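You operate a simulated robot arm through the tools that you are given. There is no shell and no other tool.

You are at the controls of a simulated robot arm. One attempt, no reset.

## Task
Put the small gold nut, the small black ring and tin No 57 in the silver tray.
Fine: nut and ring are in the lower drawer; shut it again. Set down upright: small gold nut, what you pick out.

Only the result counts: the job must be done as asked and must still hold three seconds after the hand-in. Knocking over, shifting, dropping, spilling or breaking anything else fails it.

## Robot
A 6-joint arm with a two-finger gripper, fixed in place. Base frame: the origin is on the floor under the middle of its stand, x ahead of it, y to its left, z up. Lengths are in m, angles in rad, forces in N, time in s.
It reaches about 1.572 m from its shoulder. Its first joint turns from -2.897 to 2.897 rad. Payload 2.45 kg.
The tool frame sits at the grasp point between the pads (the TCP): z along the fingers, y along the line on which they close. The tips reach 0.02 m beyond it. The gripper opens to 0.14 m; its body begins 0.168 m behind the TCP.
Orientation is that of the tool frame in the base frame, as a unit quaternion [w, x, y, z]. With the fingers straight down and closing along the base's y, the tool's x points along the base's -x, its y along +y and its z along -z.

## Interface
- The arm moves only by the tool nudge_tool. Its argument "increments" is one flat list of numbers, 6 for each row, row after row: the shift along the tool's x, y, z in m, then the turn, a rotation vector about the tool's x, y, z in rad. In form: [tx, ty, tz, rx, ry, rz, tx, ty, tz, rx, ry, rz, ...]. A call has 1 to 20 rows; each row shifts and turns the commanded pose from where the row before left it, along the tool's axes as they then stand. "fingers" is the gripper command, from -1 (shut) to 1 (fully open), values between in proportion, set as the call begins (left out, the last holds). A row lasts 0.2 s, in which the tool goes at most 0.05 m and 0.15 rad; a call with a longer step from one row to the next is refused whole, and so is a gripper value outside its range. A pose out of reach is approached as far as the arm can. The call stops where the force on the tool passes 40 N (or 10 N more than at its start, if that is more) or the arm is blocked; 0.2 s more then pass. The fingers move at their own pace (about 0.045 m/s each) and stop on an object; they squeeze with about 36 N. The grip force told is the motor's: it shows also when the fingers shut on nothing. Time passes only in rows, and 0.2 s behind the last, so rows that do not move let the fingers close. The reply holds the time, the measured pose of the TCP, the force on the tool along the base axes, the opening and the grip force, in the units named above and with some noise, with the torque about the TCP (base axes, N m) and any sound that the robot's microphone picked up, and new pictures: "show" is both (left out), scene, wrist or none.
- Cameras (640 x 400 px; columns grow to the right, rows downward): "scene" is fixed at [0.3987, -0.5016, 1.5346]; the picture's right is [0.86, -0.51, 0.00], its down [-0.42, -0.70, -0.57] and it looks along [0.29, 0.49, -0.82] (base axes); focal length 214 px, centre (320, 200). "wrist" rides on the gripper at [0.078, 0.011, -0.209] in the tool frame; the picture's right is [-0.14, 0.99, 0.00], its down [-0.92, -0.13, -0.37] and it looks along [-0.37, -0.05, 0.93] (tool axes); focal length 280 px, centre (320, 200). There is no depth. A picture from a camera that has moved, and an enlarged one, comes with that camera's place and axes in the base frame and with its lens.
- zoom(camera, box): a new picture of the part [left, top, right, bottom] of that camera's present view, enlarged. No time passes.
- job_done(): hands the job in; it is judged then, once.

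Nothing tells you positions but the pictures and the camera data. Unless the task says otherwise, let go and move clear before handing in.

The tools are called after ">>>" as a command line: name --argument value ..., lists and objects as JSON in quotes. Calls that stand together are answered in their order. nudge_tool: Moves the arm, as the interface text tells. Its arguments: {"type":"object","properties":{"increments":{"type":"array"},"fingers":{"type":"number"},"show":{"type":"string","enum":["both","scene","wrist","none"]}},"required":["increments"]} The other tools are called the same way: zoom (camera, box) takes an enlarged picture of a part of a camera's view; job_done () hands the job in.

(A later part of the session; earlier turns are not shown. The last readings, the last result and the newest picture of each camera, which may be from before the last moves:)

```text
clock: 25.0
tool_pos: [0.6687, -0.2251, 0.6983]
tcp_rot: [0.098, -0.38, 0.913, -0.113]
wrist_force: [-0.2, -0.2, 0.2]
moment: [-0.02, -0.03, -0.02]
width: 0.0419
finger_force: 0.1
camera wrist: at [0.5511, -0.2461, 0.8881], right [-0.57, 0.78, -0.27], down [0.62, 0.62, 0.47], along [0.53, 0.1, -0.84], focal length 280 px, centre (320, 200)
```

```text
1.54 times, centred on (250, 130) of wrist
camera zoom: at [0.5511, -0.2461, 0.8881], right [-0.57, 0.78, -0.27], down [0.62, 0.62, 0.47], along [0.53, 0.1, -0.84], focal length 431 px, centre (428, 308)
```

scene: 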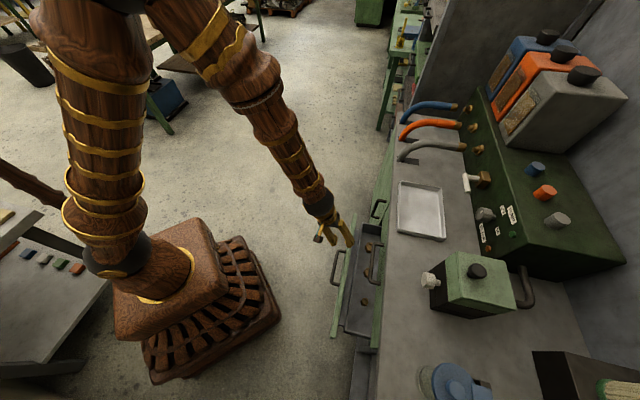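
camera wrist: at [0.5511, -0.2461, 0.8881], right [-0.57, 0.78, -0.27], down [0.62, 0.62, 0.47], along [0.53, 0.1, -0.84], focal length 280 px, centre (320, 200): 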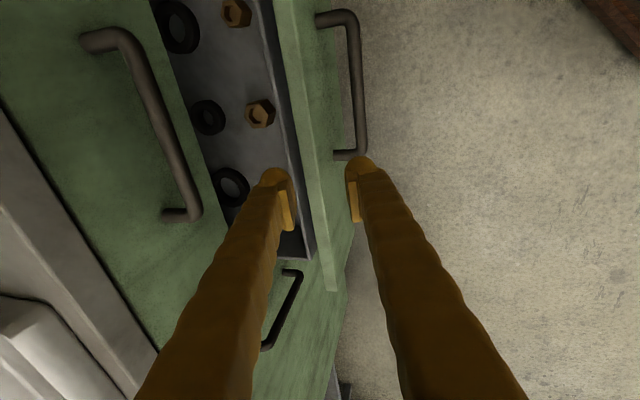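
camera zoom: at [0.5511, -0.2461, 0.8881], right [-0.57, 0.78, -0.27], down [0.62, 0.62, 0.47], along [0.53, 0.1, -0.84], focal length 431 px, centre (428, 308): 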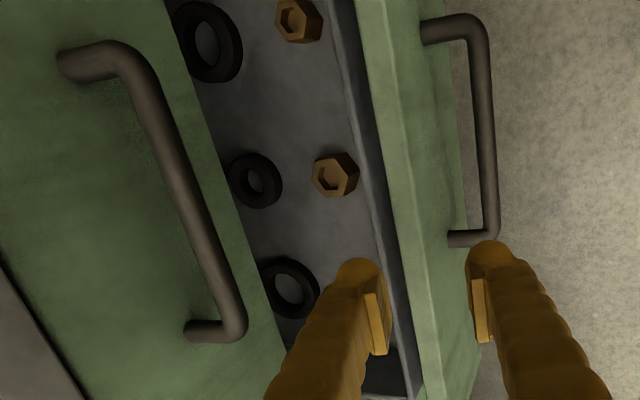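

The middle black ring is the smallest, and the small nut is the one at the low-s end. The arm balked near a wrist singularity, so I'll rise for room and then straighten to vertical.

>>> nudge_tool --increments '[-0.0037, -0.0112, -0.0382, 0, 0, 0, -0.0037, -0.0112, -0.0382, 0, 0, 0, -0.0037, -0.0112, -0.0382, 0, 0, 0, -0.0037, -0.0112, -0.0382, 0, 0, 0, -0.0037, -0.0112, -0.0382, 0, 0, 0]' --show "none"

>>> nudge_tool --increments '[0, 0, 0, -0.071, 0.0237, 0.001, 0, 0, 0, -0.071, 0.0237, 0.001, 0, 0, 0, -0.071, 0.0237, 0.001, 0, 0, 0, -0.071, 0.0237, 0.001]' --show "both"

```text
clock: 26.4
tool_pos: [0.6821, -0.1751, 0.8933]
tcp_rot: [0.161, -0.306, 0.937, -0.044]
wrist_force: [-0.1, -0.6, 0.0]
moment: [-0.02, -0.03, 0.0]
width: 0.042
finger_force: 0.1
out of reach, approached as far as the arm can: row 1, 2, 3
stopped in row 5: the arm was blocked; the commanded pose is now the measured one
```

```text
clock: 27.4
tool_pos: [0.6836, -0.1767, 0.8934]
tcp_rot: [0.072, -0.321, 0.941, 0.076]
wrist_force: [-0.2, 0.1, 0.6]
moment: [-0.01, 0.0, 0.04]
width: 0.0418
finger_force: 0.1
camera wrist: at [0.5974, -0.253, 1.0851], right [-0.5, 0.86, 0.12], down [0.77, 0.38, 0.52], along [0.4, 0.35, -0.85], focal length 280 px, centre (320, 200)
```

scene: 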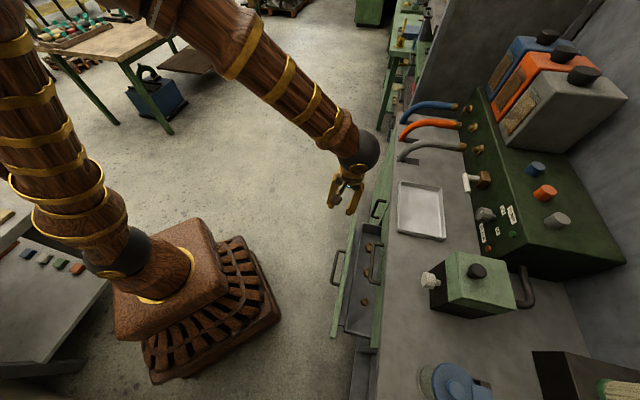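
wrist: 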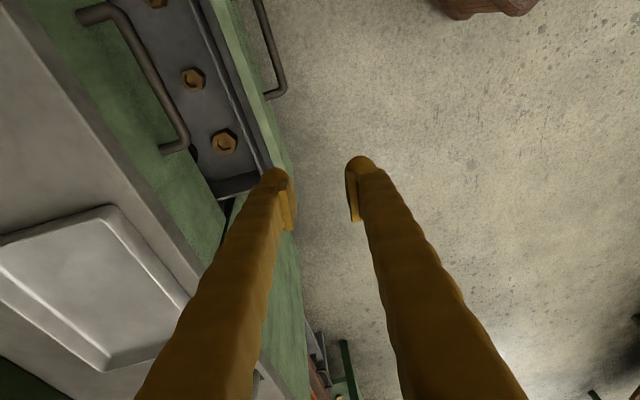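

The wrist seems close to a joint limit in this roll. I'll unroll it back to the earlier orientation with the fingers closing along the bench, where vertical poses worked.

>>> nudge_tool --increments '[0, 0, 0, 0.0214, 0.0082, 0.1438, 0, 0, 0, 0.0214, 0.0082, 0.1438, 0, 0, 0, 0.0214, 0.0082, 0.1438, 0, 0, 0, 0.0214, 0.0082, 0.1438, 0, 0, 0, 0.0214, 0.0082, 0.1438, 0, 0, 0, 0.0214, 0.0082, 0.1438, 0, 0, 0, 0.0214, 0.0082, 0.1438, 0, 0, 0, 0.0214, 0.0082, 0.1438, 0, 0, 0, 0.0214, 0.0082, 0.1438, 0, 0, 0, 0.0214, 0.0082, 0.1438]' --show "both"

```text
clock: 29.6
tool_pos: [0.6838, -0.1753, 0.8934]
tcp_rot: [0.0, 0.383, 0.924, -0.001]
wrist_force: [0.6, -0.2, 0.3]
moment: [0.01, 0.0, -0.02]
width: 0.0418
finger_force: 0.1
camera wrist: at [0.6358, -0.1123, 1.1024], right [0.8, 0.6, 0.0], down [0.56, -0.74, 0.37], along [0.22, -0.3, -0.93], focal length 280 px, centre (320, 200)
```

scene: 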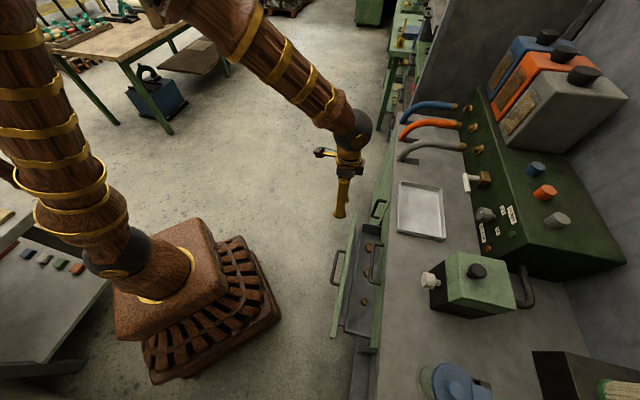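
wrist: 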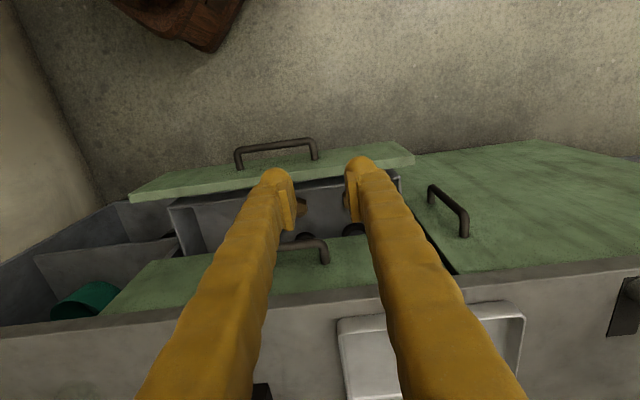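

Vertical again. I'll shift over the open drawer for a clear look inside.

>>> nudge_tool --increments '[0.0175, -0.032, 0.008, 0, 0, 0, 0.0175, -0.032, 0.008, 0, 0, 0, 0.0175, -0.032, 0.008, 0, 0, 0, 0.0175, -0.032, 0.008, 0, 0, 0, 0.0175, -0.032, 0.008, 0, 0, 0]' --fingers 1 --show "wrist"

>>> zoom --camera "wrist" --box '[180, 150, 460, 330]'

```text
clock: 30.8
tool_pos: [0.5096, -0.2256, 0.8543]
tcp_rot: [0.0, 0.382, 0.924, -0.001]
wrist_force: [0.1, 0.4, -0.1]
moment: [0.01, 0.0, 0.0]
width: 0.14
finger_force: 0.0
camera wrist: at [0.4608, -0.1634, 1.0633], right [0.8, 0.6, 0.0], down [0.56, -0.74, 0.37], along [0.22, -0.29, -0.93], focal length 280 px, centre (320, 200)
```

wrist: 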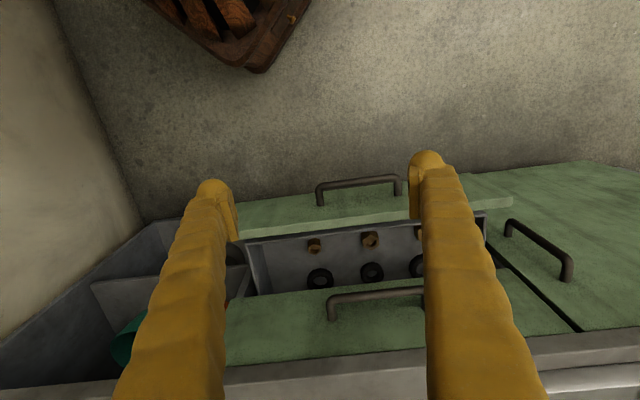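

```text
2.22 times, centred on (320, 240) of wrist
camera zoom: at [0.4608, -0.1634, 1.0633], right [0.8, 0.6, 0.0], down [0.56, -0.74, 0.37], along [0.22, -0.29, -0.93], focal length 623 px, centre (320, 111)
```

zoom: 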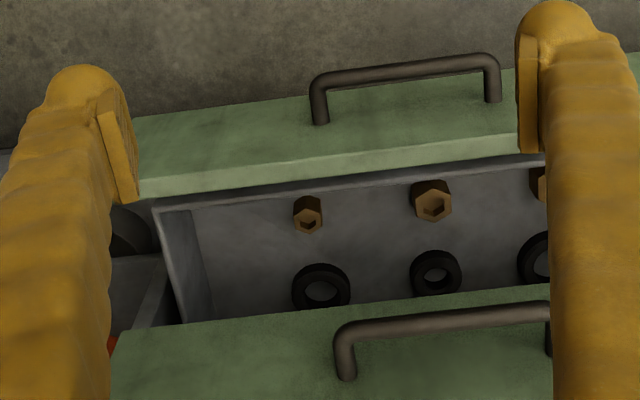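

The drawer layout is clear: nuts in the front row (small one at s≈0.145) and rings in the back row (smallest in the middle, s≈0.28). I need it opened further, so I'll close the fingers, move them just inside the drawer's front wall and draw it out from the inside.

>>> nudge_tool --increments '[0, -0.0182, 0.04, 0, 0, 0, 0, -0.0182, 0.04, 0, 0, 0, 0, -0.0182, 0.04, 0, 0, 0, 0, -0.0182, 0.04, 0, 0, 0, 0, -0.0182, 0.04, 0, 0, 0, -0.045, 0, 0, 0, 0, 0, -0.045, 0, 0, 0, 0, 0, -0.045, 0, 0, 0, 0, 0, -0.045, 0, 0, 0, 0, 0]' --fingers -1 --show "both"

>>> zoom --camera "scene" --box '[320, 220, 420, 340]'

```text
clock: 32.8
tool_pos: [0.5715, -0.4181, 0.6547]
tcp_rot: [0.0, 0.382, 0.924, 0.0]
wrist_force: [-0.9, -0.1, -0.6]
moment: [-0.04, 0.01, 0.01]
width: 0.0
finger_force: 28.8
camera wrist: at [0.5247, -0.3555, 0.8633], right [0.8, 0.6, 0.0], down [0.56, -0.74, 0.37], along [0.22, -0.29, -0.93], focal length 280 px, centre (320, 200)
```

scene: 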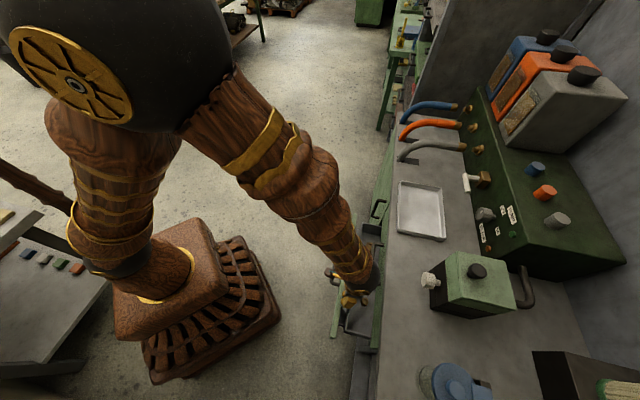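
wrist: 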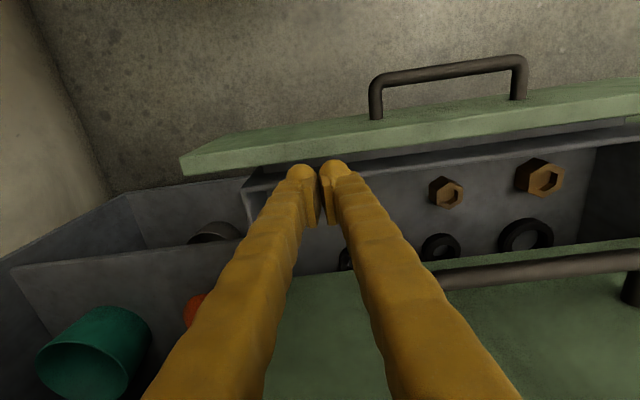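

```text
3.33 times, centred on (370, 280) of scene
camera zoom: at [0.3987, -0.5016, 1.5346], right [0.86, -0.51, 0.0], down [-0.42, -0.7, -0.57], along [0.29, 0.49, -0.82], focal length 715 px, centre (153, -67)
```

zoom: 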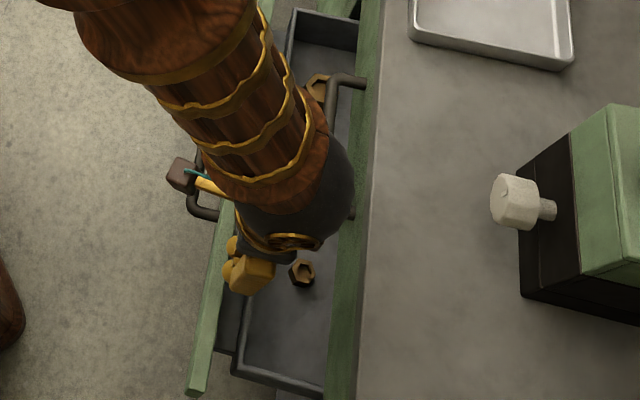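

The fingers are just over the front wall, with the rim at d≈0.70–0.71. I'll move 4 cm further in and dip the closed tips just below the rim, staying above the nuts.

>>> nudge_tool --increments '[-0.042, 0, 0, 0, 0, 0, 0, 0, 0.03, 0, 0, 0, 0, 0, 0.03, 0, 0, 0, 0, 0, 0.03, 0, 0, 0]' --show "both"

>>> zoom --camera "wrist" --box '[180, 60, 460, 260]'

```text
clock: 33.8
tool_pos: [0.5995, -0.4499, 0.5646]
tcp_rot: [-0.001, 0.383, 0.924, -0.001]
wrist_force: [-0.4, 0.2, -0.3]
moment: [-0.01, 0.0, 0.0]
width: 0.0
finger_force: 29.2
camera wrist: at [0.552, -0.3858, 0.773], right [0.8, 0.6, 0.0], down [0.56, -0.74, 0.37], along [0.22, -0.29, -0.93], focal length 280 px, centre (320, 200)
```

scene: 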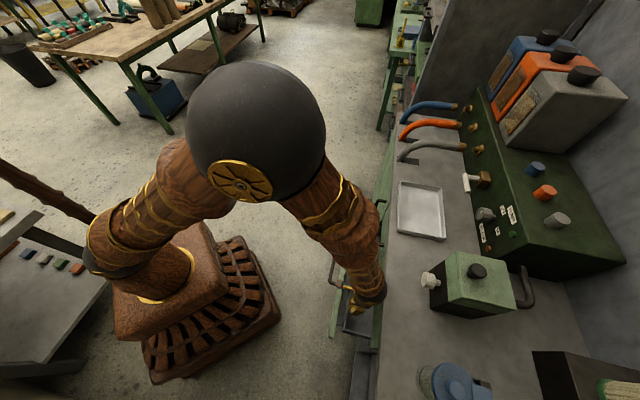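
wrist: 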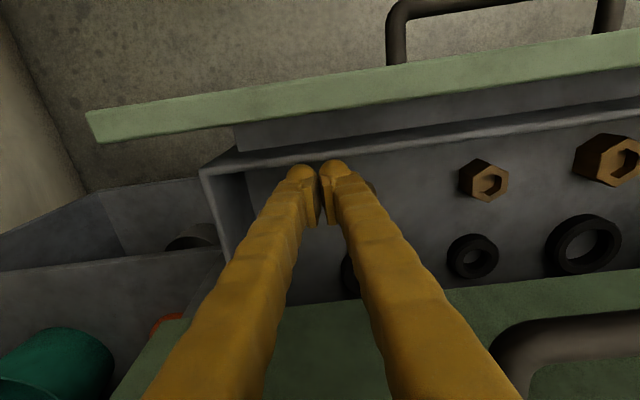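

```text
2.00 times, centred on (320, 160) of wrist
camera zoom: at [0.552, -0.3858, 0.773], right [0.8, 0.6, 0.0], down [0.56, -0.74, 0.37], along [0.22, -0.29, -0.93], focal length 561 px, centre (320, 280)
```

zoom: 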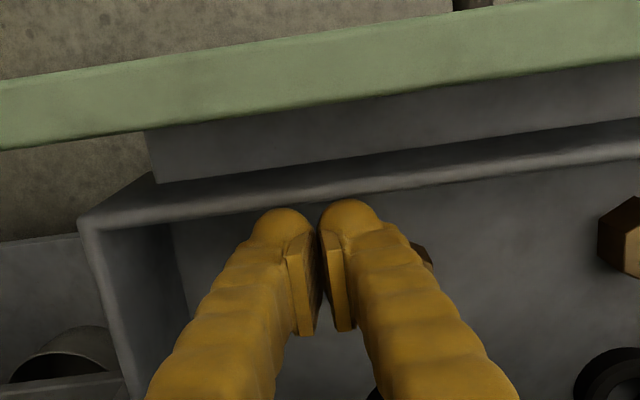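

>>> nudge_tool --increments '[0, 0, 0.016, 0, 0, 0, 0.012, 0, 0, 0, 0, 0, 0.015, 0, 0, 0, 0, 0, 0.015, 0, 0, 0, 0, 0, 0.015, 0, 0, 0, 0, 0, 0.015, 0, 0, 0, 0, 0]' --show "both"

```text
clock: 35.2
tool_pos: [0.5507, -0.3972, 0.5474]
tcp_rot: [0.0, 0.383, 0.924, 0.001]
wrist_force: [-0.3, -0.3, -0.6]
moment: [0.02, -0.02, -0.02]
width: 0.0
finger_force: 29.1
camera wrist: at [0.5024, -0.3341, 0.7565], right [0.8, 0.6, 0.0], down [0.56, -0.74, 0.37], along [0.22, -0.29, -0.93], focal length 280 px, centre (320, 200)
```

scene: 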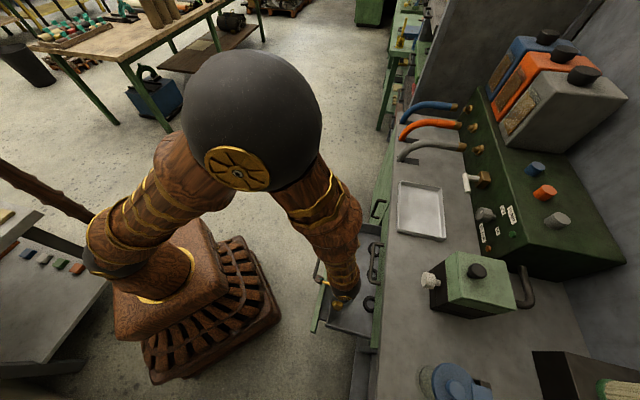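
wrist: 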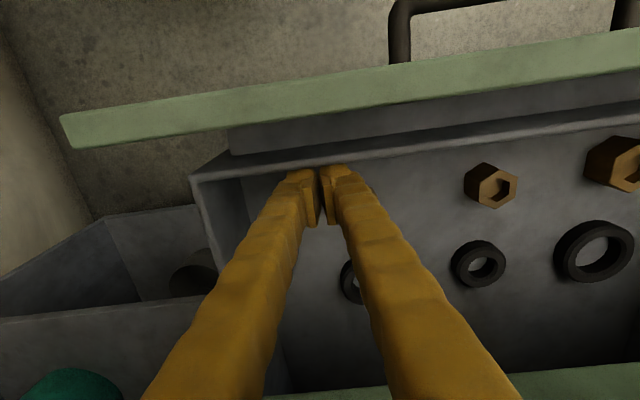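

It's working, and the drawer slides easily from inside. I'll continue.

>>> nudge_tool --increments '[0.015, 0, 0, 0, 0, 0, 0.015, 0, 0, 0, 0, 0, 0.015, 0, 0, 0, 0, 0, 0.015, 0, 0, 0, 0, 0, 0.015, 0, 0, 0, 0, 0, 0.015, 0, 0, 0, 0, 0, 0.015, 0, 0, 0, 0, 0, 0.015, 0, 0, 0, 0, 0]' --show "both"

```text
clock: 37.0
tool_pos: [0.4661, -0.3102, 0.5485]
tcp_rot: [0.0, 0.383, 0.924, 0.0]
wrist_force: [-0.2, 0.9, 0.7]
moment: [0.02, 0.02, 0.0]
width: 0.0
finger_force: 29.4
camera wrist: at [0.4176, -0.2481, 0.7579], right [0.8, 0.6, 0.0], down [0.56, -0.74, 0.37], along [0.22, -0.29, -0.93], focal length 280 px, centre (320, 200)
```

scene: 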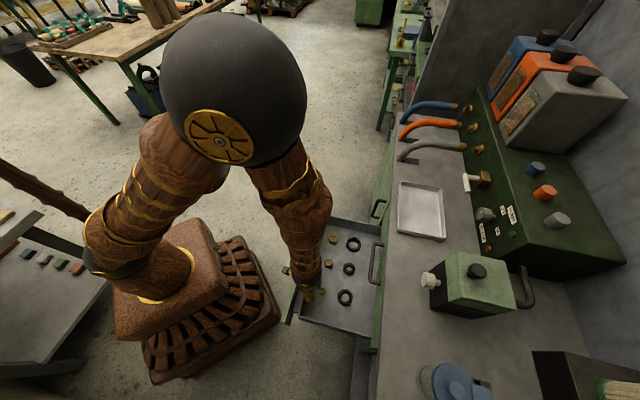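
wrist: 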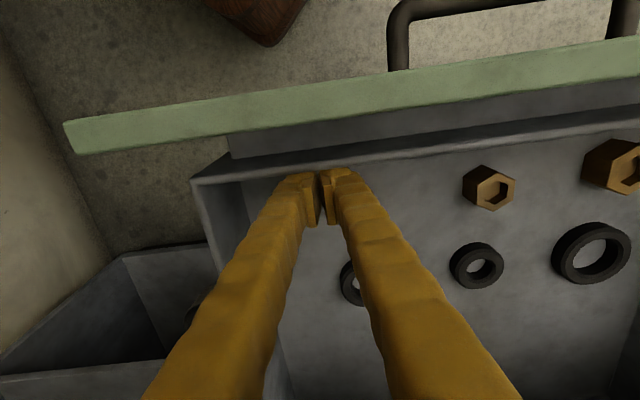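

All six items are exposed now. I'll draw it out another 4 cm so the ring is well clear of the upper handle.

>>> nudge_tool --increments '[0.013, 0, 0, 0, 0, 0, 0.013, 0, 0, 0, 0, 0, 0.013, 0, 0, 0, 0, 0]' --show "none"

```text
clock: 37.4
tool_pos: [0.4658, -0.3109, 0.5505]
tcp_rot: [0.006, 0.383, 0.924, -0.001]
wrist_force: [1.3, -0.8, 1.2]
moment: [-0.02, 0.01, -0.02]
width: 0.0
finger_force: 29.4
stopped in row 1: the force on the tool passed its limit at 55 N (the readings are from after the stop); the commanded pose is now the measured one
```

That's the end stop, so the drawer is fully open. I'll move off the wall, rise, and look straight into it.

>>> nudge_tool --increments '[-0.012, 0, 0, 0, 0, 0, 0, 0, -0.04, 0, 0, 0, 0, 0, -0.04, 0, 0, 0, 0, 0.035, -0.035, 0, 0, 0, 0, 0.035, -0.035, 0, 0, 0, 0.02, 0.035, -0.03, 0, 0, 0, 0.03, 0.02, -0.03, 0, 0, 0]' --fingers 1 --show "both"

>>> zoom --camera "wrist" --box '[200, 150, 480, 330]'

>>> zoom --camera "scene" --box '[280, 200, 400, 360]'

```text
refused: row 6 steps farther than a row can; nothing moved
```

```text
2.22 times, centred on (340, 240) of wrist
camera zoom: at [0.4159, -0.2456, 0.7579], right [0.8, 0.6, 0.0], down [0.56, -0.74, 0.38], along [0.23, -0.3, -0.92], focal length 623 px, centre (276, 111)
```

zoom: 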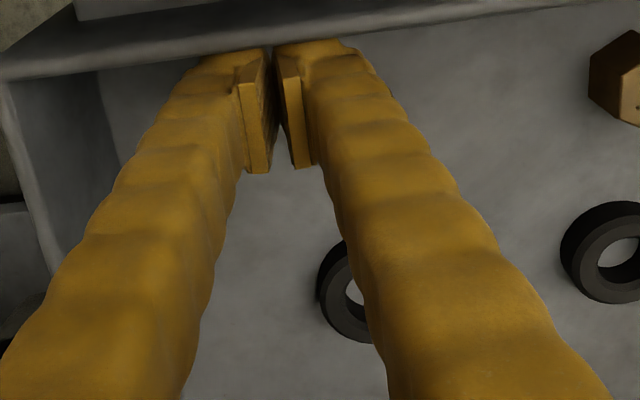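

```text
2.50 times, centred on (340, 280) of scene
camera zoom: at [0.3987, -0.5016, 1.5346], right [0.86, -0.51, 0.0], down [-0.42, -0.7, -0.57], along [0.29, 0.49, -0.82], focal length 536 px, centre (270, 0)
```

zoom: 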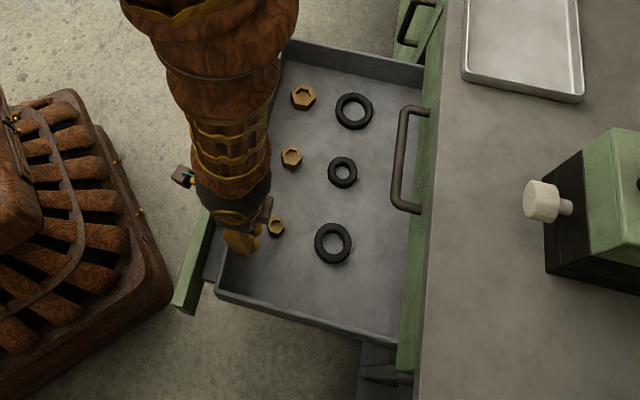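

>>> nudge_tool --increments '[-0.012, 0, 0, 0, 0, 0, 0, 0, -0.04, 0, 0, 0, 0, 0, -0.04, 0, 0, 0, 0, 0.03, -0.03, 0, 0, 0, 0, 0.03, -0.03, 0, 0, 0, 0.015, 0.03, -0.03, 0, 0, 0, 0.025, 0.025, -0.03, 0, 0, 0]' --fingers 1 --show "wrist"

>>> zoom --camera "wrist" --box '[200, 150, 480, 330]'

>>> zoom --camera "scene" --box '[300, 220, 400, 330]'

```text
clock: 39.0
tool_pos: [0.5249, -0.2079, 0.749]
tcp_rot: [0.006, 0.383, 0.924, -0.001]
wrist_force: [0.7, -0.5, -0.1]
moment: [0.0, -0.02, -0.02]
width: 0.1402
finger_force: 0.1
camera wrist: at [0.476, -0.1438, 0.9567], right [0.8, 0.6, 0.0], down [0.56, -0.74, 0.38], along [0.23, -0.3, -0.93], focal length 280 px, centre (320, 200)
```

wrist: 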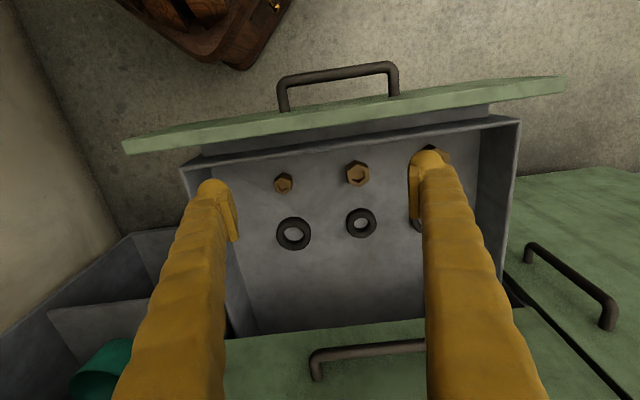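

```text
2.22 times, centred on (340, 240) of wrist
camera zoom: at [0.476, -0.1438, 0.9567], right [0.8, 0.6, 0.0], down [0.56, -0.74, 0.38], along [0.23, -0.3, -0.93], focal length 623 px, centre (276, 111)
```

zoom: 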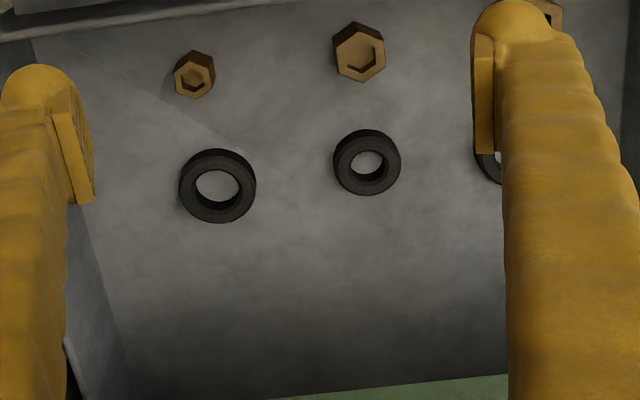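

```text
3.64 times, centred on (350, 275) of scene
camera zoom: at [0.3987, -0.5016, 1.5346], right [0.86, -0.51, 0.0], down [-0.42, -0.7, -0.57], along [0.29, 0.49, -0.82], focal length 780 px, centre (211, -73)
```

zoom: 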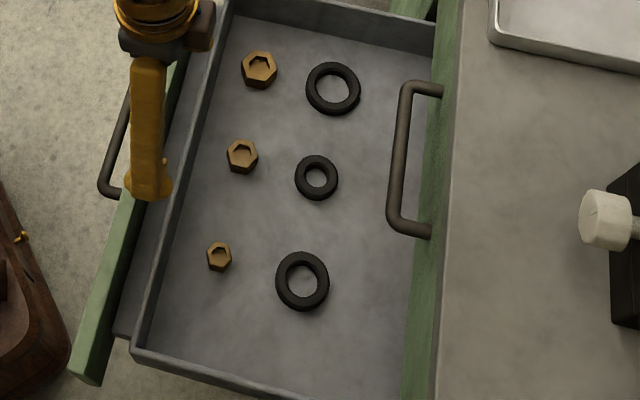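

Everything is clear now: small nut at about (d 0.592, s 0.145) and small ring at (d 0.695, s 0.281). I'll move over the small nut with the fingers half open and descend to just above it.

>>> nudge_tool --increments '[-0.0247, -0.0263, 0.03, 0.003, 0.012, 0, -0.0247, -0.0263, 0.03, 0, 0, 0, -0.0247, -0.0263, 0.03, 0, 0, 0, 0, 0, 0.04, 0, 0, 0, 0, 0, 0.04, 0, 0, 0, 0, 0, 0.04, 0, 0, 0]' --fingers 0 --show "both"

>>> zoom --camera "wrist" --box '[220, 80, 420, 240]'

>>> zoom --camera "scene" --box '[290, 240, 370, 320]'

```text
clock: 40.4
tool_pos: [0.5222, -0.3151, 0.5383]
tcp_rot: [0.001, 0.383, 0.924, -0.001]
wrist_force: [0.0, 0.6, 0.6]
moment: [0.01, 0.02, -0.01]
width: 0.0701
finger_force: 0.1
camera wrist: at [0.4744, -0.2521, 0.747], right [0.8, 0.6, 0.0], down [0.56, -0.74, 0.37], along [0.22, -0.3, -0.93], focal length 280 px, centre (320, 200)
```

scene: 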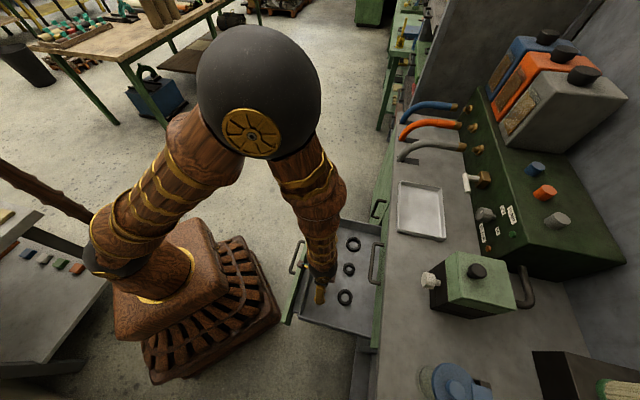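
wrist: 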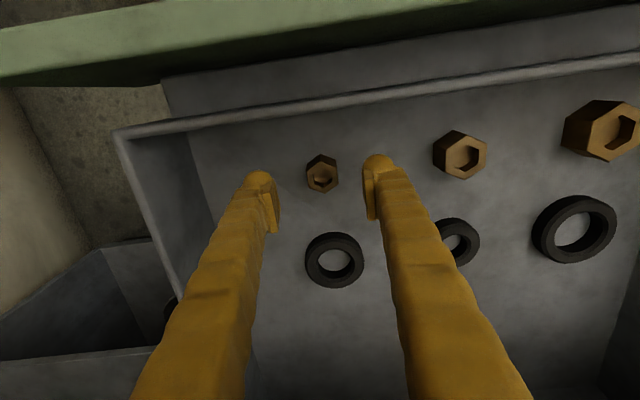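

```text
2.50 times, centred on (320, 160) of wrist
camera zoom: at [0.4744, -0.2521, 0.747], right [0.8, 0.6, 0.0], down [0.56, -0.74, 0.37], along [0.22, -0.3, -0.93], focal length 701 px, centre (320, 300)
```

zoom: 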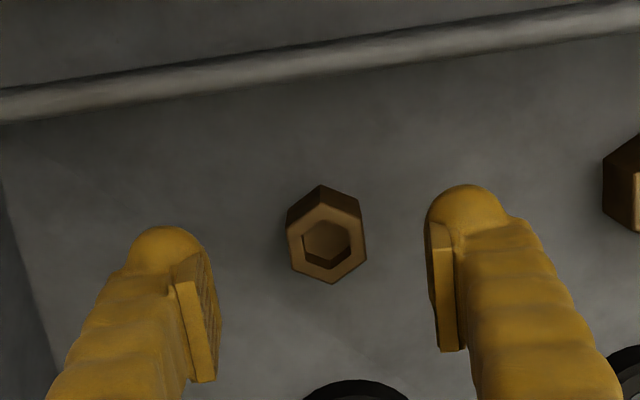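

```text
5.00 times, centred on (330, 280) of scene
camera zoom: at [0.3987, -0.5016, 1.5346], right [0.86, -0.51, 0.0], down [-0.42, -0.7, -0.57], along [0.29, 0.49, -0.82], focal length 1072 px, centre (270, -200)
```

zoom: 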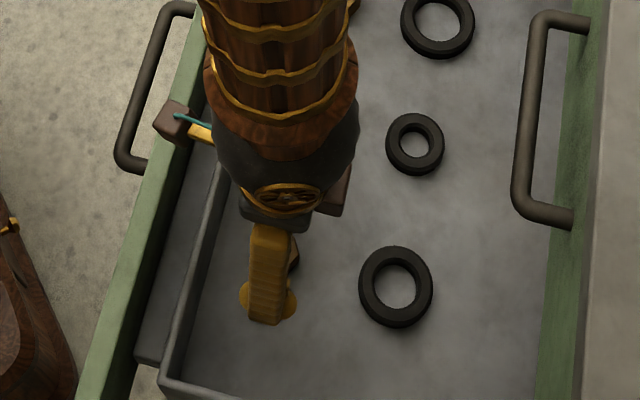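

The nut is centred between the fingers with its flats facing the pads. I'll shift 2 mm and descend toward it.

>>> nudge_tool --increments '[0, 0.002, 0.02, 0, 0, 0, 0, 0, 0.02, 0, 0, 0, 0, 0, 0.005, 0, 0, 0]' --show "wrist"

>>> zoom --camera "wrist" --box '[220, 80, 420, 240]'

>>> zoom --camera "scene" --box '[310, 260, 350, 310]'

```text
clock: 41.2
tool_pos: [0.5219, -0.3148, 0.4923]
tcp_rot: [0.0, 0.383, 0.924, -0.001]
wrist_force: [-0.3, -0.7, 0.2]
moment: [0.01, -0.01, -0.02]
width: 0.07
finger_force: 0.1
camera wrist: at [0.4746, -0.2508, 0.7023], right [0.8, 0.6, 0.0], down [0.56, -0.74, 0.37], along [0.22, -0.3, -0.93], focal length 280 px, centre (320, 200)
```

wrist: 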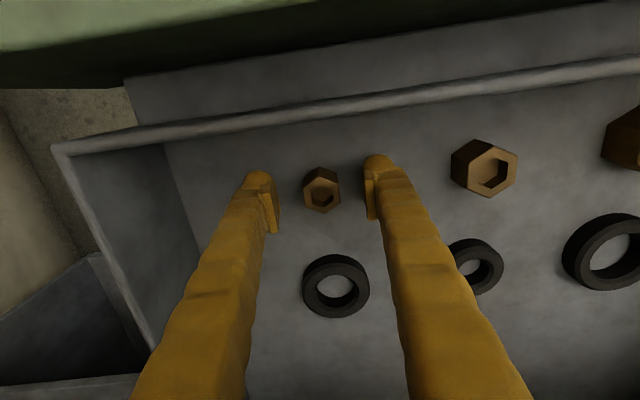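

```text
2.50 times, centred on (320, 160) of wrist
camera zoom: at [0.4746, -0.2508, 0.7023], right [0.8, 0.6, 0.0], down [0.56, -0.74, 0.37], along [0.22, -0.3, -0.93], focal length 701 px, centre (320, 300)
```

zoom: 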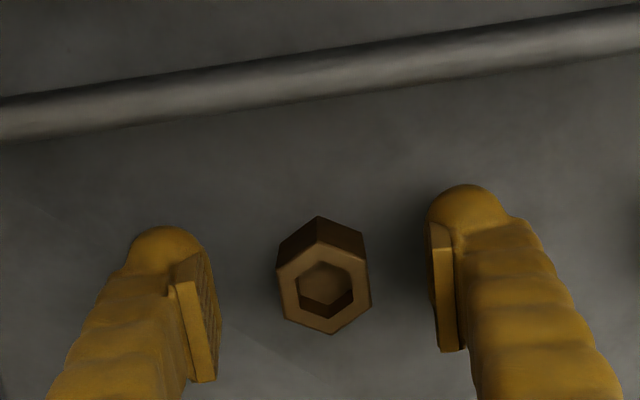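

```text
8.00 times, centred on (330, 285) of scene
camera zoom: at [0.3987, -0.5016, 1.5346], right [0.86, -0.51, 0.0], down [-0.42, -0.7, -0.57], along [0.29, 0.49, -0.82], focal length 1716 px, centre (240, -480)
```

zoom: 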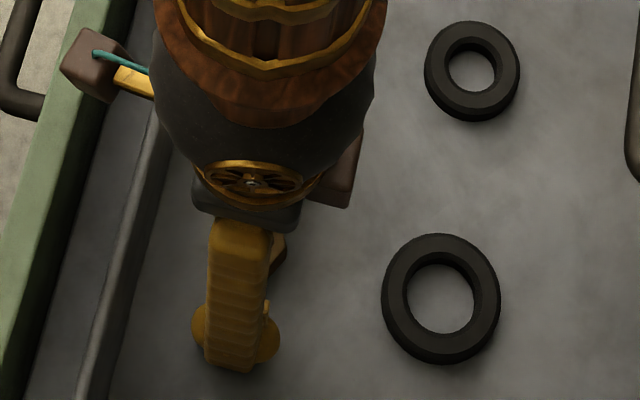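

The nut top is at z≈0.49 and the drawer floor at about 0.461. I'll go down 6 mm and close on the nut.

>>> nudge_tool --increments '[0, 0, 0.006, 0, 0, 0, 0, 0, 0, 0, 0, 0]' --show "none"

>>> nudge_tool --increments '[0, 0, 0, 0, 0, 0, 0, 0, 0, 0, 0, 0, 0, 0, 0, 0, 0, 0, 0, 0, 0, 0, 0, 0]' --fingers -1 --show "wrist"

>>> zoom --camera "wrist" --box '[220, 80, 420, 240]'

```text
clock: 41.8
tool_pos: [0.5236, -0.3145, 0.4887]
tcp_rot: [0.0, 0.383, 0.924, -0.001]
wrist_force: [-0.3, -0.6, -0.5]
moment: [-0.01, -0.01, 0.01]
width: 0.0703
finger_force: 0.0
```

```text
clock: 42.8
tool_pos: [0.5227, -0.3155, 0.4899]
tcp_rot: [0.0, 0.384, 0.924, -0.001]
wrist_force: [-0.1, 0.1, -0.3]
moment: [0.0, 0.02, 0.01]
width: 0.0319
finger_force: 35.8
camera wrist: at [0.4751, -0.2512, 0.6972], right [0.8, 0.6, 0.0], down [0.56, -0.74, 0.37], along [0.22, -0.3, -0.93], focal length 280 px, centre (320, 200)
```

wrist: 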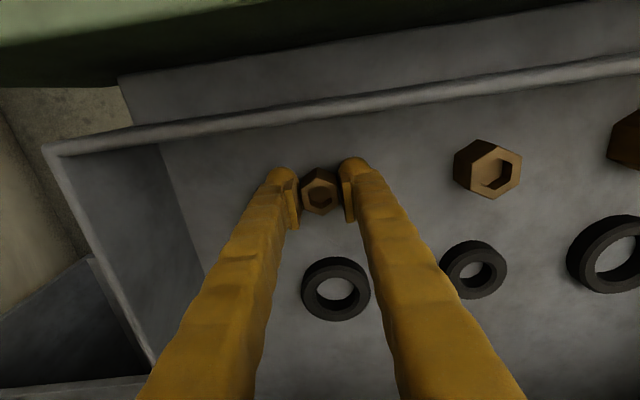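

```text
2.50 times, centred on (320, 160) of wrist
camera zoom: at [0.4751, -0.2512, 0.6972], right [0.8, 0.6, 0.0], down [0.56, -0.74, 0.37], along [0.22, -0.3, -0.93], focal length 701 px, centre (320, 300)
```

zoom: 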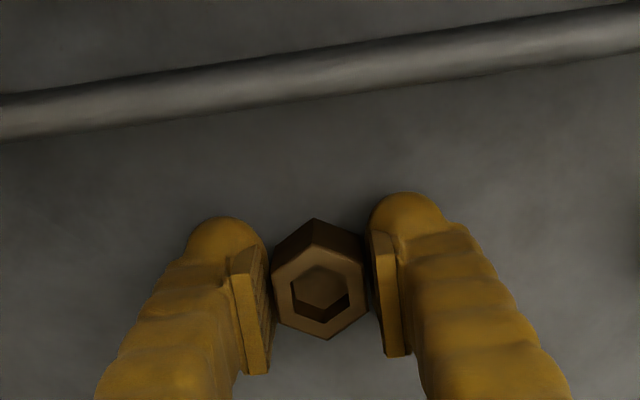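

The nut is gripped squarely at 0.032 m wide. I'll lift it straight up and out of the drawer and carry it toward the tray.

>>> nudge_tool --increments '[0, 0, -0.01, 0, 0, 0, 0, 0, -0.03, 0, 0, 0, 0, 0, -0.045, 0, 0, 0, 0, 0, -0.045, 0, 0, 0, 0, 0, -0.045, 0, 0, 0, 0, 0, -0.045, 0, 0, 0, 0, 0, -0.045, 0, 0, 0, 0, 0, -0.045, 0, 0, 0, 0, 0, -0.045, 0, 0, 0, 0, 0, -0.045, 0, 0, 0, 0, 0, -0.045, 0, 0, 0]' --show "both"

```text
clock: 45.2
tool_pos: [0.523, -0.3149, 0.9336]
tcp_rot: [-0.001, 0.384, 0.923, 0.0]
wrist_force: [0.1, -0.2, -0.8]
moment: [0.0, -0.04, 0.0]
width: 0.0317
finger_force: 36.0
camera wrist: at [0.4767, -0.252, 1.1416], right [0.8, 0.6, 0.0], down [0.56, -0.74, 0.37], along [0.22, -0.29, -0.93], focal length 280 px, centre (320, 200)
```

scene: 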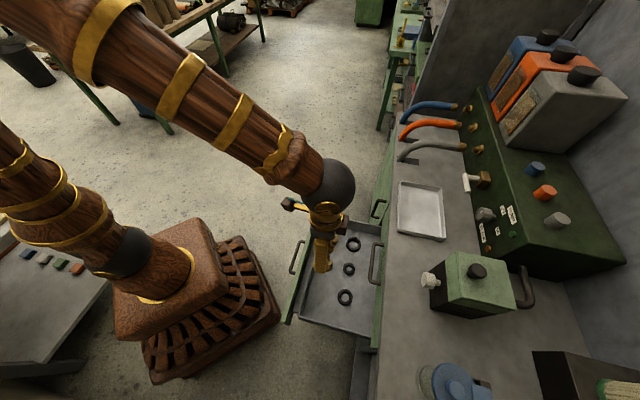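
wrist: 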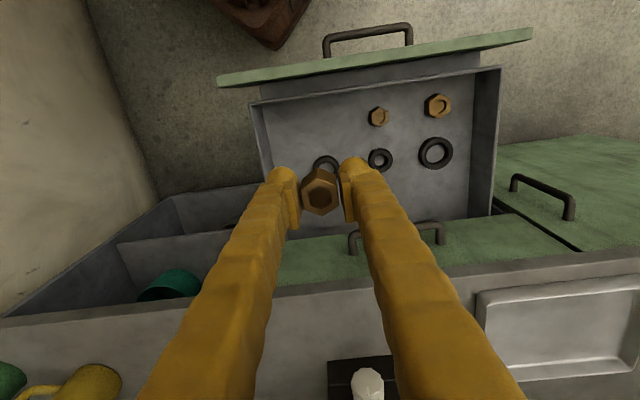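

The nut is secure and the drawer stays open. I'll carry it over the tray.

>>> nudge_tool --increments '[-0.02, 0.04, 0, 0, 0, 0, -0.02, 0.04, 0, 0, 0, 0, -0.02, 0.04, 0, 0, 0, 0, -0.03, 0.035, 0, 0, 0, 0, -0.03, 0.035, 0, 0, 0, 0, -0.035, 0.033, 0, 0, 0, 0, -0.035, 0.03, 0, 0, 0, 0, -0.035, 0.02, 0, 0, 0, 0, -0.035, 0.02, 0, 0, 0, 0, -0.0324, 0, 0, 0, 0, 0]' --show "both"

>>> zoom --camera "wrist" --box '[180, 120, 460, 300]'

```text
clock: 47.4
tool_pos: [0.9383, -0.3157, 0.9347]
tcp_rot: [-0.001, 0.383, 0.924, -0.001]
wrist_force: [-0.1, 0.9, 0.5]
moment: [-0.02, 0.02, 0.01]
width: 0.0317
finger_force: 35.5
camera wrist: at [0.8906, -0.2523, 1.1431], right [0.8, 0.6, 0.0], down [0.56, -0.74, 0.37], along [0.22, -0.3, -0.93], focal length 280 px, centre (320, 200)
```

scene: 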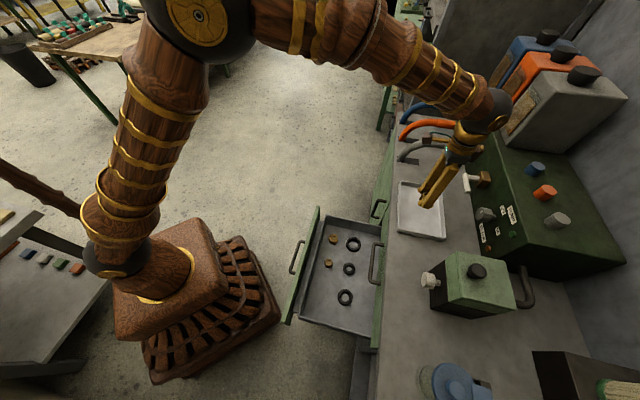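
wrist: 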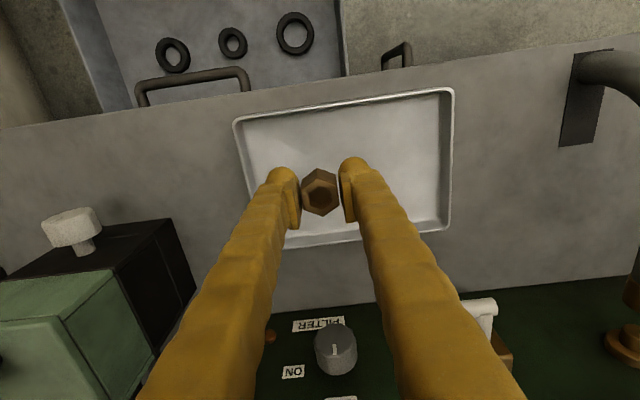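

```text
2.22 times, centred on (320, 210) of wrist
camera zoom: at [0.8906, -0.2523, 1.1431], right [0.8, 0.6, 0.0], down [0.56, -0.74, 0.37], along [0.22, -0.3, -0.93], focal length 623 px, centre (320, 178)
```

zoom: 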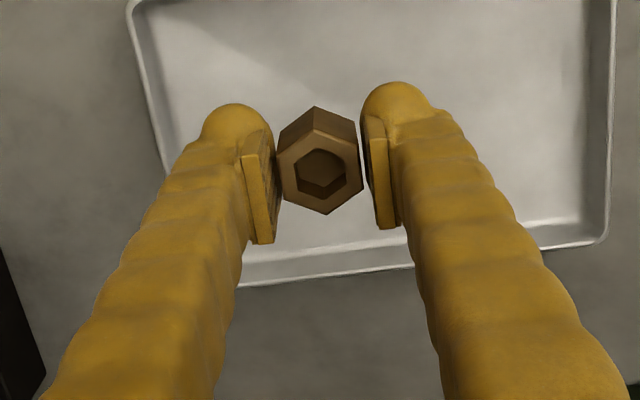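

The nut is over the tray, whose rim I estimate at z≈0.80–0.81. I'll shift slightly toward the tray's near corner and go down most of the way.

>>> nudge_tool --increments '[0.015, -0.02, 0.02, 0, 0, 0, 0, 0, 0.03, 0, 0, 0, 0, 0, 0.025, 0, 0, 0]' --show "both"

>>> zoom --camera "scene" --box '[380, 150, 480, 250]'

>>> zoom --camera "wrist" --box '[180, 80, 460, 280]'

```text
clock: 48.2
tool_pos: [0.9125, -0.3189, 0.8566]
tcp_rot: [-0.001, 0.383, 0.924, -0.001]
wrist_force: [0.0, 0.3, -0.4]
moment: [-0.01, -0.06, -0.03]
width: 0.0315
finger_force: 35.9
camera wrist: at [0.8652, -0.2547, 1.0656], right [0.8, 0.6, 0.0], down [0.56, -0.74, 0.37], along [0.22, -0.3, -0.93], focal length 280 px, centre (320, 200)
```

scene: 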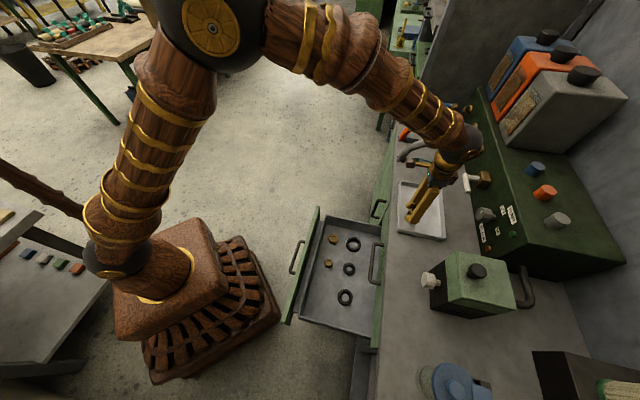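
wrist: 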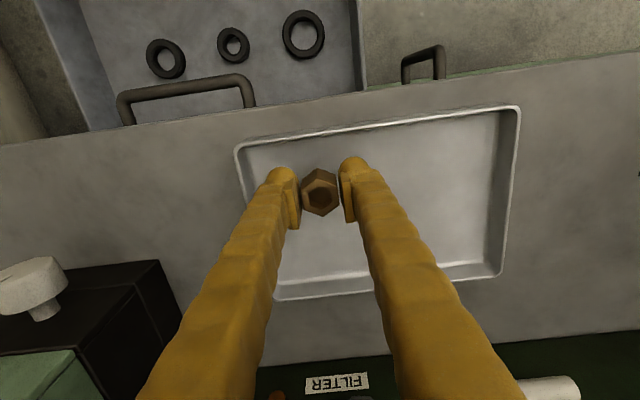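

```text
4.00 times, centred on (430, 200) of scene
camera zoom: at [0.3987, -0.5016, 1.5346], right [0.86, -0.51, 0.0], down [-0.42, -0.7, -0.57], along [0.29, 0.49, -0.82], focal length 858 px, centre (-120, 200)
```

zoom: 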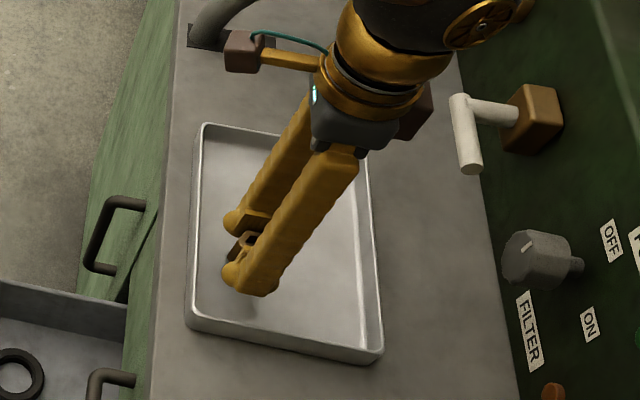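

```text
2.00 times, centred on (320, 180) of wrist
camera zoom: at [0.8652, -0.2547, 1.0656], right [0.8, 0.6, 0.0], down [0.56, -0.74, 0.37], along [0.22, -0.3, -0.93], focal length 561 px, centre (320, 240)
```

zoom: 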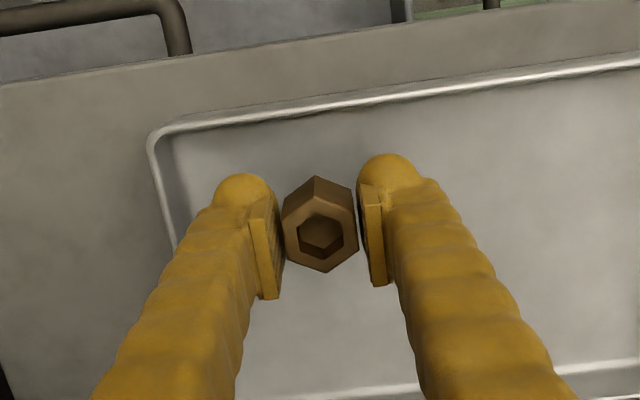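

>>> nudge_tool --increments '[0, 0, 0.004, 0, 0, 0, 0, 0, 0.004, 0, 0, 0]' --show "none"

>>> nudge_tool --increments '[0, 0, 0.003, 0, 0, 0, 0, 0, 0.003, 0, 0, 0]' --show "wrist"

>>> zoom --camera "scene" --box '[390, 180, 450, 240]'

```text
clock: 48.8
tool_pos: [0.9122, -0.3181, 0.8502]
tcp_rot: [0.001, 0.384, 0.923, -0.001]
wrist_force: [-0.6, 0.4, -0.7]
moment: [-0.01, -0.02, -0.02]
width: 0.0317
finger_force: 36.2
```

```text
clock: 49.4
tool_pos: [0.912, -0.3179, 0.843]
tcp_rot: [-0.001, 0.383, 0.924, -0.001]
wrist_force: [-0.6, -0.4, -2.2]
moment: [-0.01, 0.01, 0.01]
width: 0.032
finger_force: 36.0
camera wrist: at [0.8652, -0.255, 1.0528], right [0.8, 0.6, 0.0], down [0.56, -0.74, 0.37], along [0.22, -0.3, -0.93], focal length 280 px, centre (320, 200)
```

wrist: 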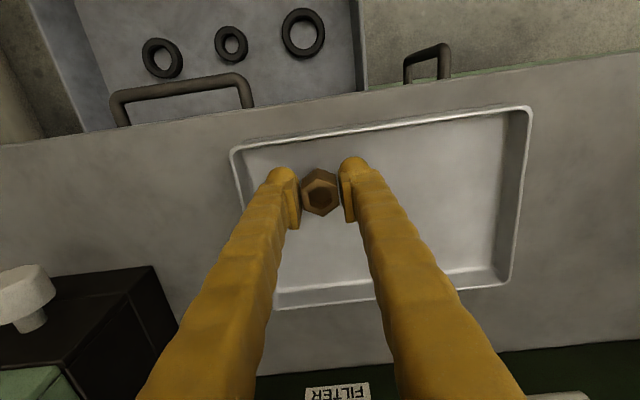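

```text
6.67 times, centred on (420, 210) of scene
camera zoom: at [0.3987, -0.5016, 1.5346], right [0.86, -0.51, 0.0], down [-0.42, -0.7, -0.57], along [0.29, 0.49, -0.82], focal length 1430 px, centre (-347, 133)
```

zoom: 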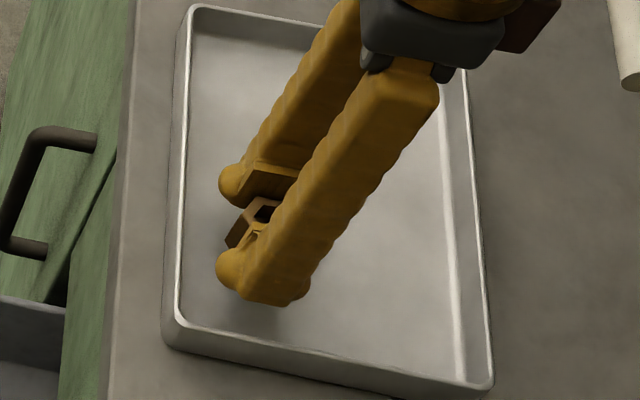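

>>> nudge_tool --increments '[0, 0, 0.003, 0, 0, 0, 0, 0, 0.003, 0, 0, 0]' --show "none"

>>> nudge_tool --increments '[0, 0, 0.003, 0, 0, 0, 0, 0, 0.003, 0, 0, 0]' --show "none"

>>> zoom --camera "scene" --box '[390, 180, 450, 240]'

```text
clock: 50.0
tool_pos: [0.9133, -0.3189, 0.8389]
tcp_rot: [0.0, 0.383, 0.924, -0.001]
wrist_force: [0.0, 0.0, -0.7]
moment: [-0.01, 0.0, -0.02]
width: 0.032
finger_force: 36.4
```

```text
clock: 50.6
tool_pos: [0.9137, -0.3199, 0.832]
tcp_rot: [0.0, 0.383, 0.924, -0.001]
wrist_force: [-0.1, 0.0, 0.1]
moment: [0.0, 0.02, 0.0]
width: 0.0319
finger_force: 35.9
```

```text
6.67 times, centred on (420, 210) of scene
camera zoom: at [0.3987, -0.5016, 1.5346], right [0.86, -0.51, 0.0], down [-0.42, -0.7, -0.57], along [0.29, 0.49, -0.82], focal length 1430 px, centre (-347, 133)
```

zoom: 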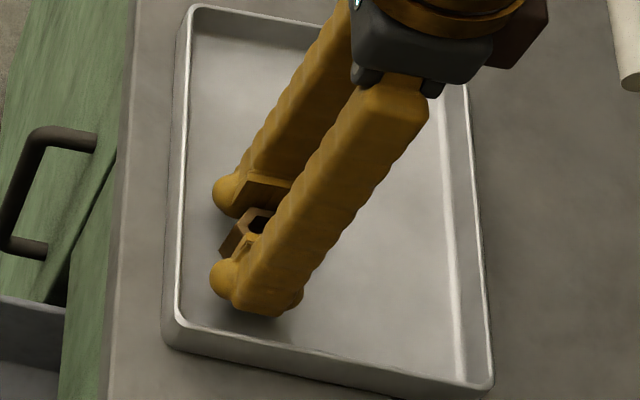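

>>> nudge_tool --increments '[0, 0, 0.003, 0, 0, 0, 0, 0, 0.003, 0, 0, 0]' --show "none"

>>> nudge_tool --increments '[0, 0, 0.003, 0, 0, 0, 0, 0, 0.003, 0, 0, 0]' --show "none"

>>> zoom --camera "scene" --box '[390, 180, 450, 240]'

```text
clock: 51.2
tool_pos: [0.9129, -0.3192, 0.8287]
tcp_rot: [0.0, 0.384, 0.923, 0.0]
wrist_force: [-2.5, 2.1, 24.2]
moment: [0.03, 0.05, 0.06]
width: 0.0319
finger_force: 36.2
```

```text
clock: 51.8
tool_pos: [0.9141, -0.3195, 0.8252]
tcp_rot: [0.002, 0.383, 0.924, -0.001]
wrist_force: [-0.5, 0.3, 8.8]
moment: [0.05, -0.05, -0.01]
width: 0.0319
finger_force: 35.6
stopped in row 2: the force on the tool passed its limit at 46 N (the readings are from after the stop); the commanded pose is now the measured one
```

```text
6.67 times, centred on (420, 210) of scene
camera zoom: at [0.3987, -0.5016, 1.5346], right [0.86, -0.51, 0.0], down [-0.42, -0.7, -0.57], along [0.29, 0.49, -0.82], focal length 1430 px, centre (-347, 133)
```

zoom: 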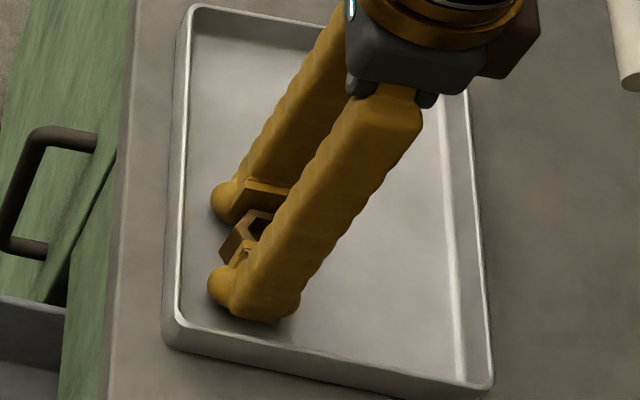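

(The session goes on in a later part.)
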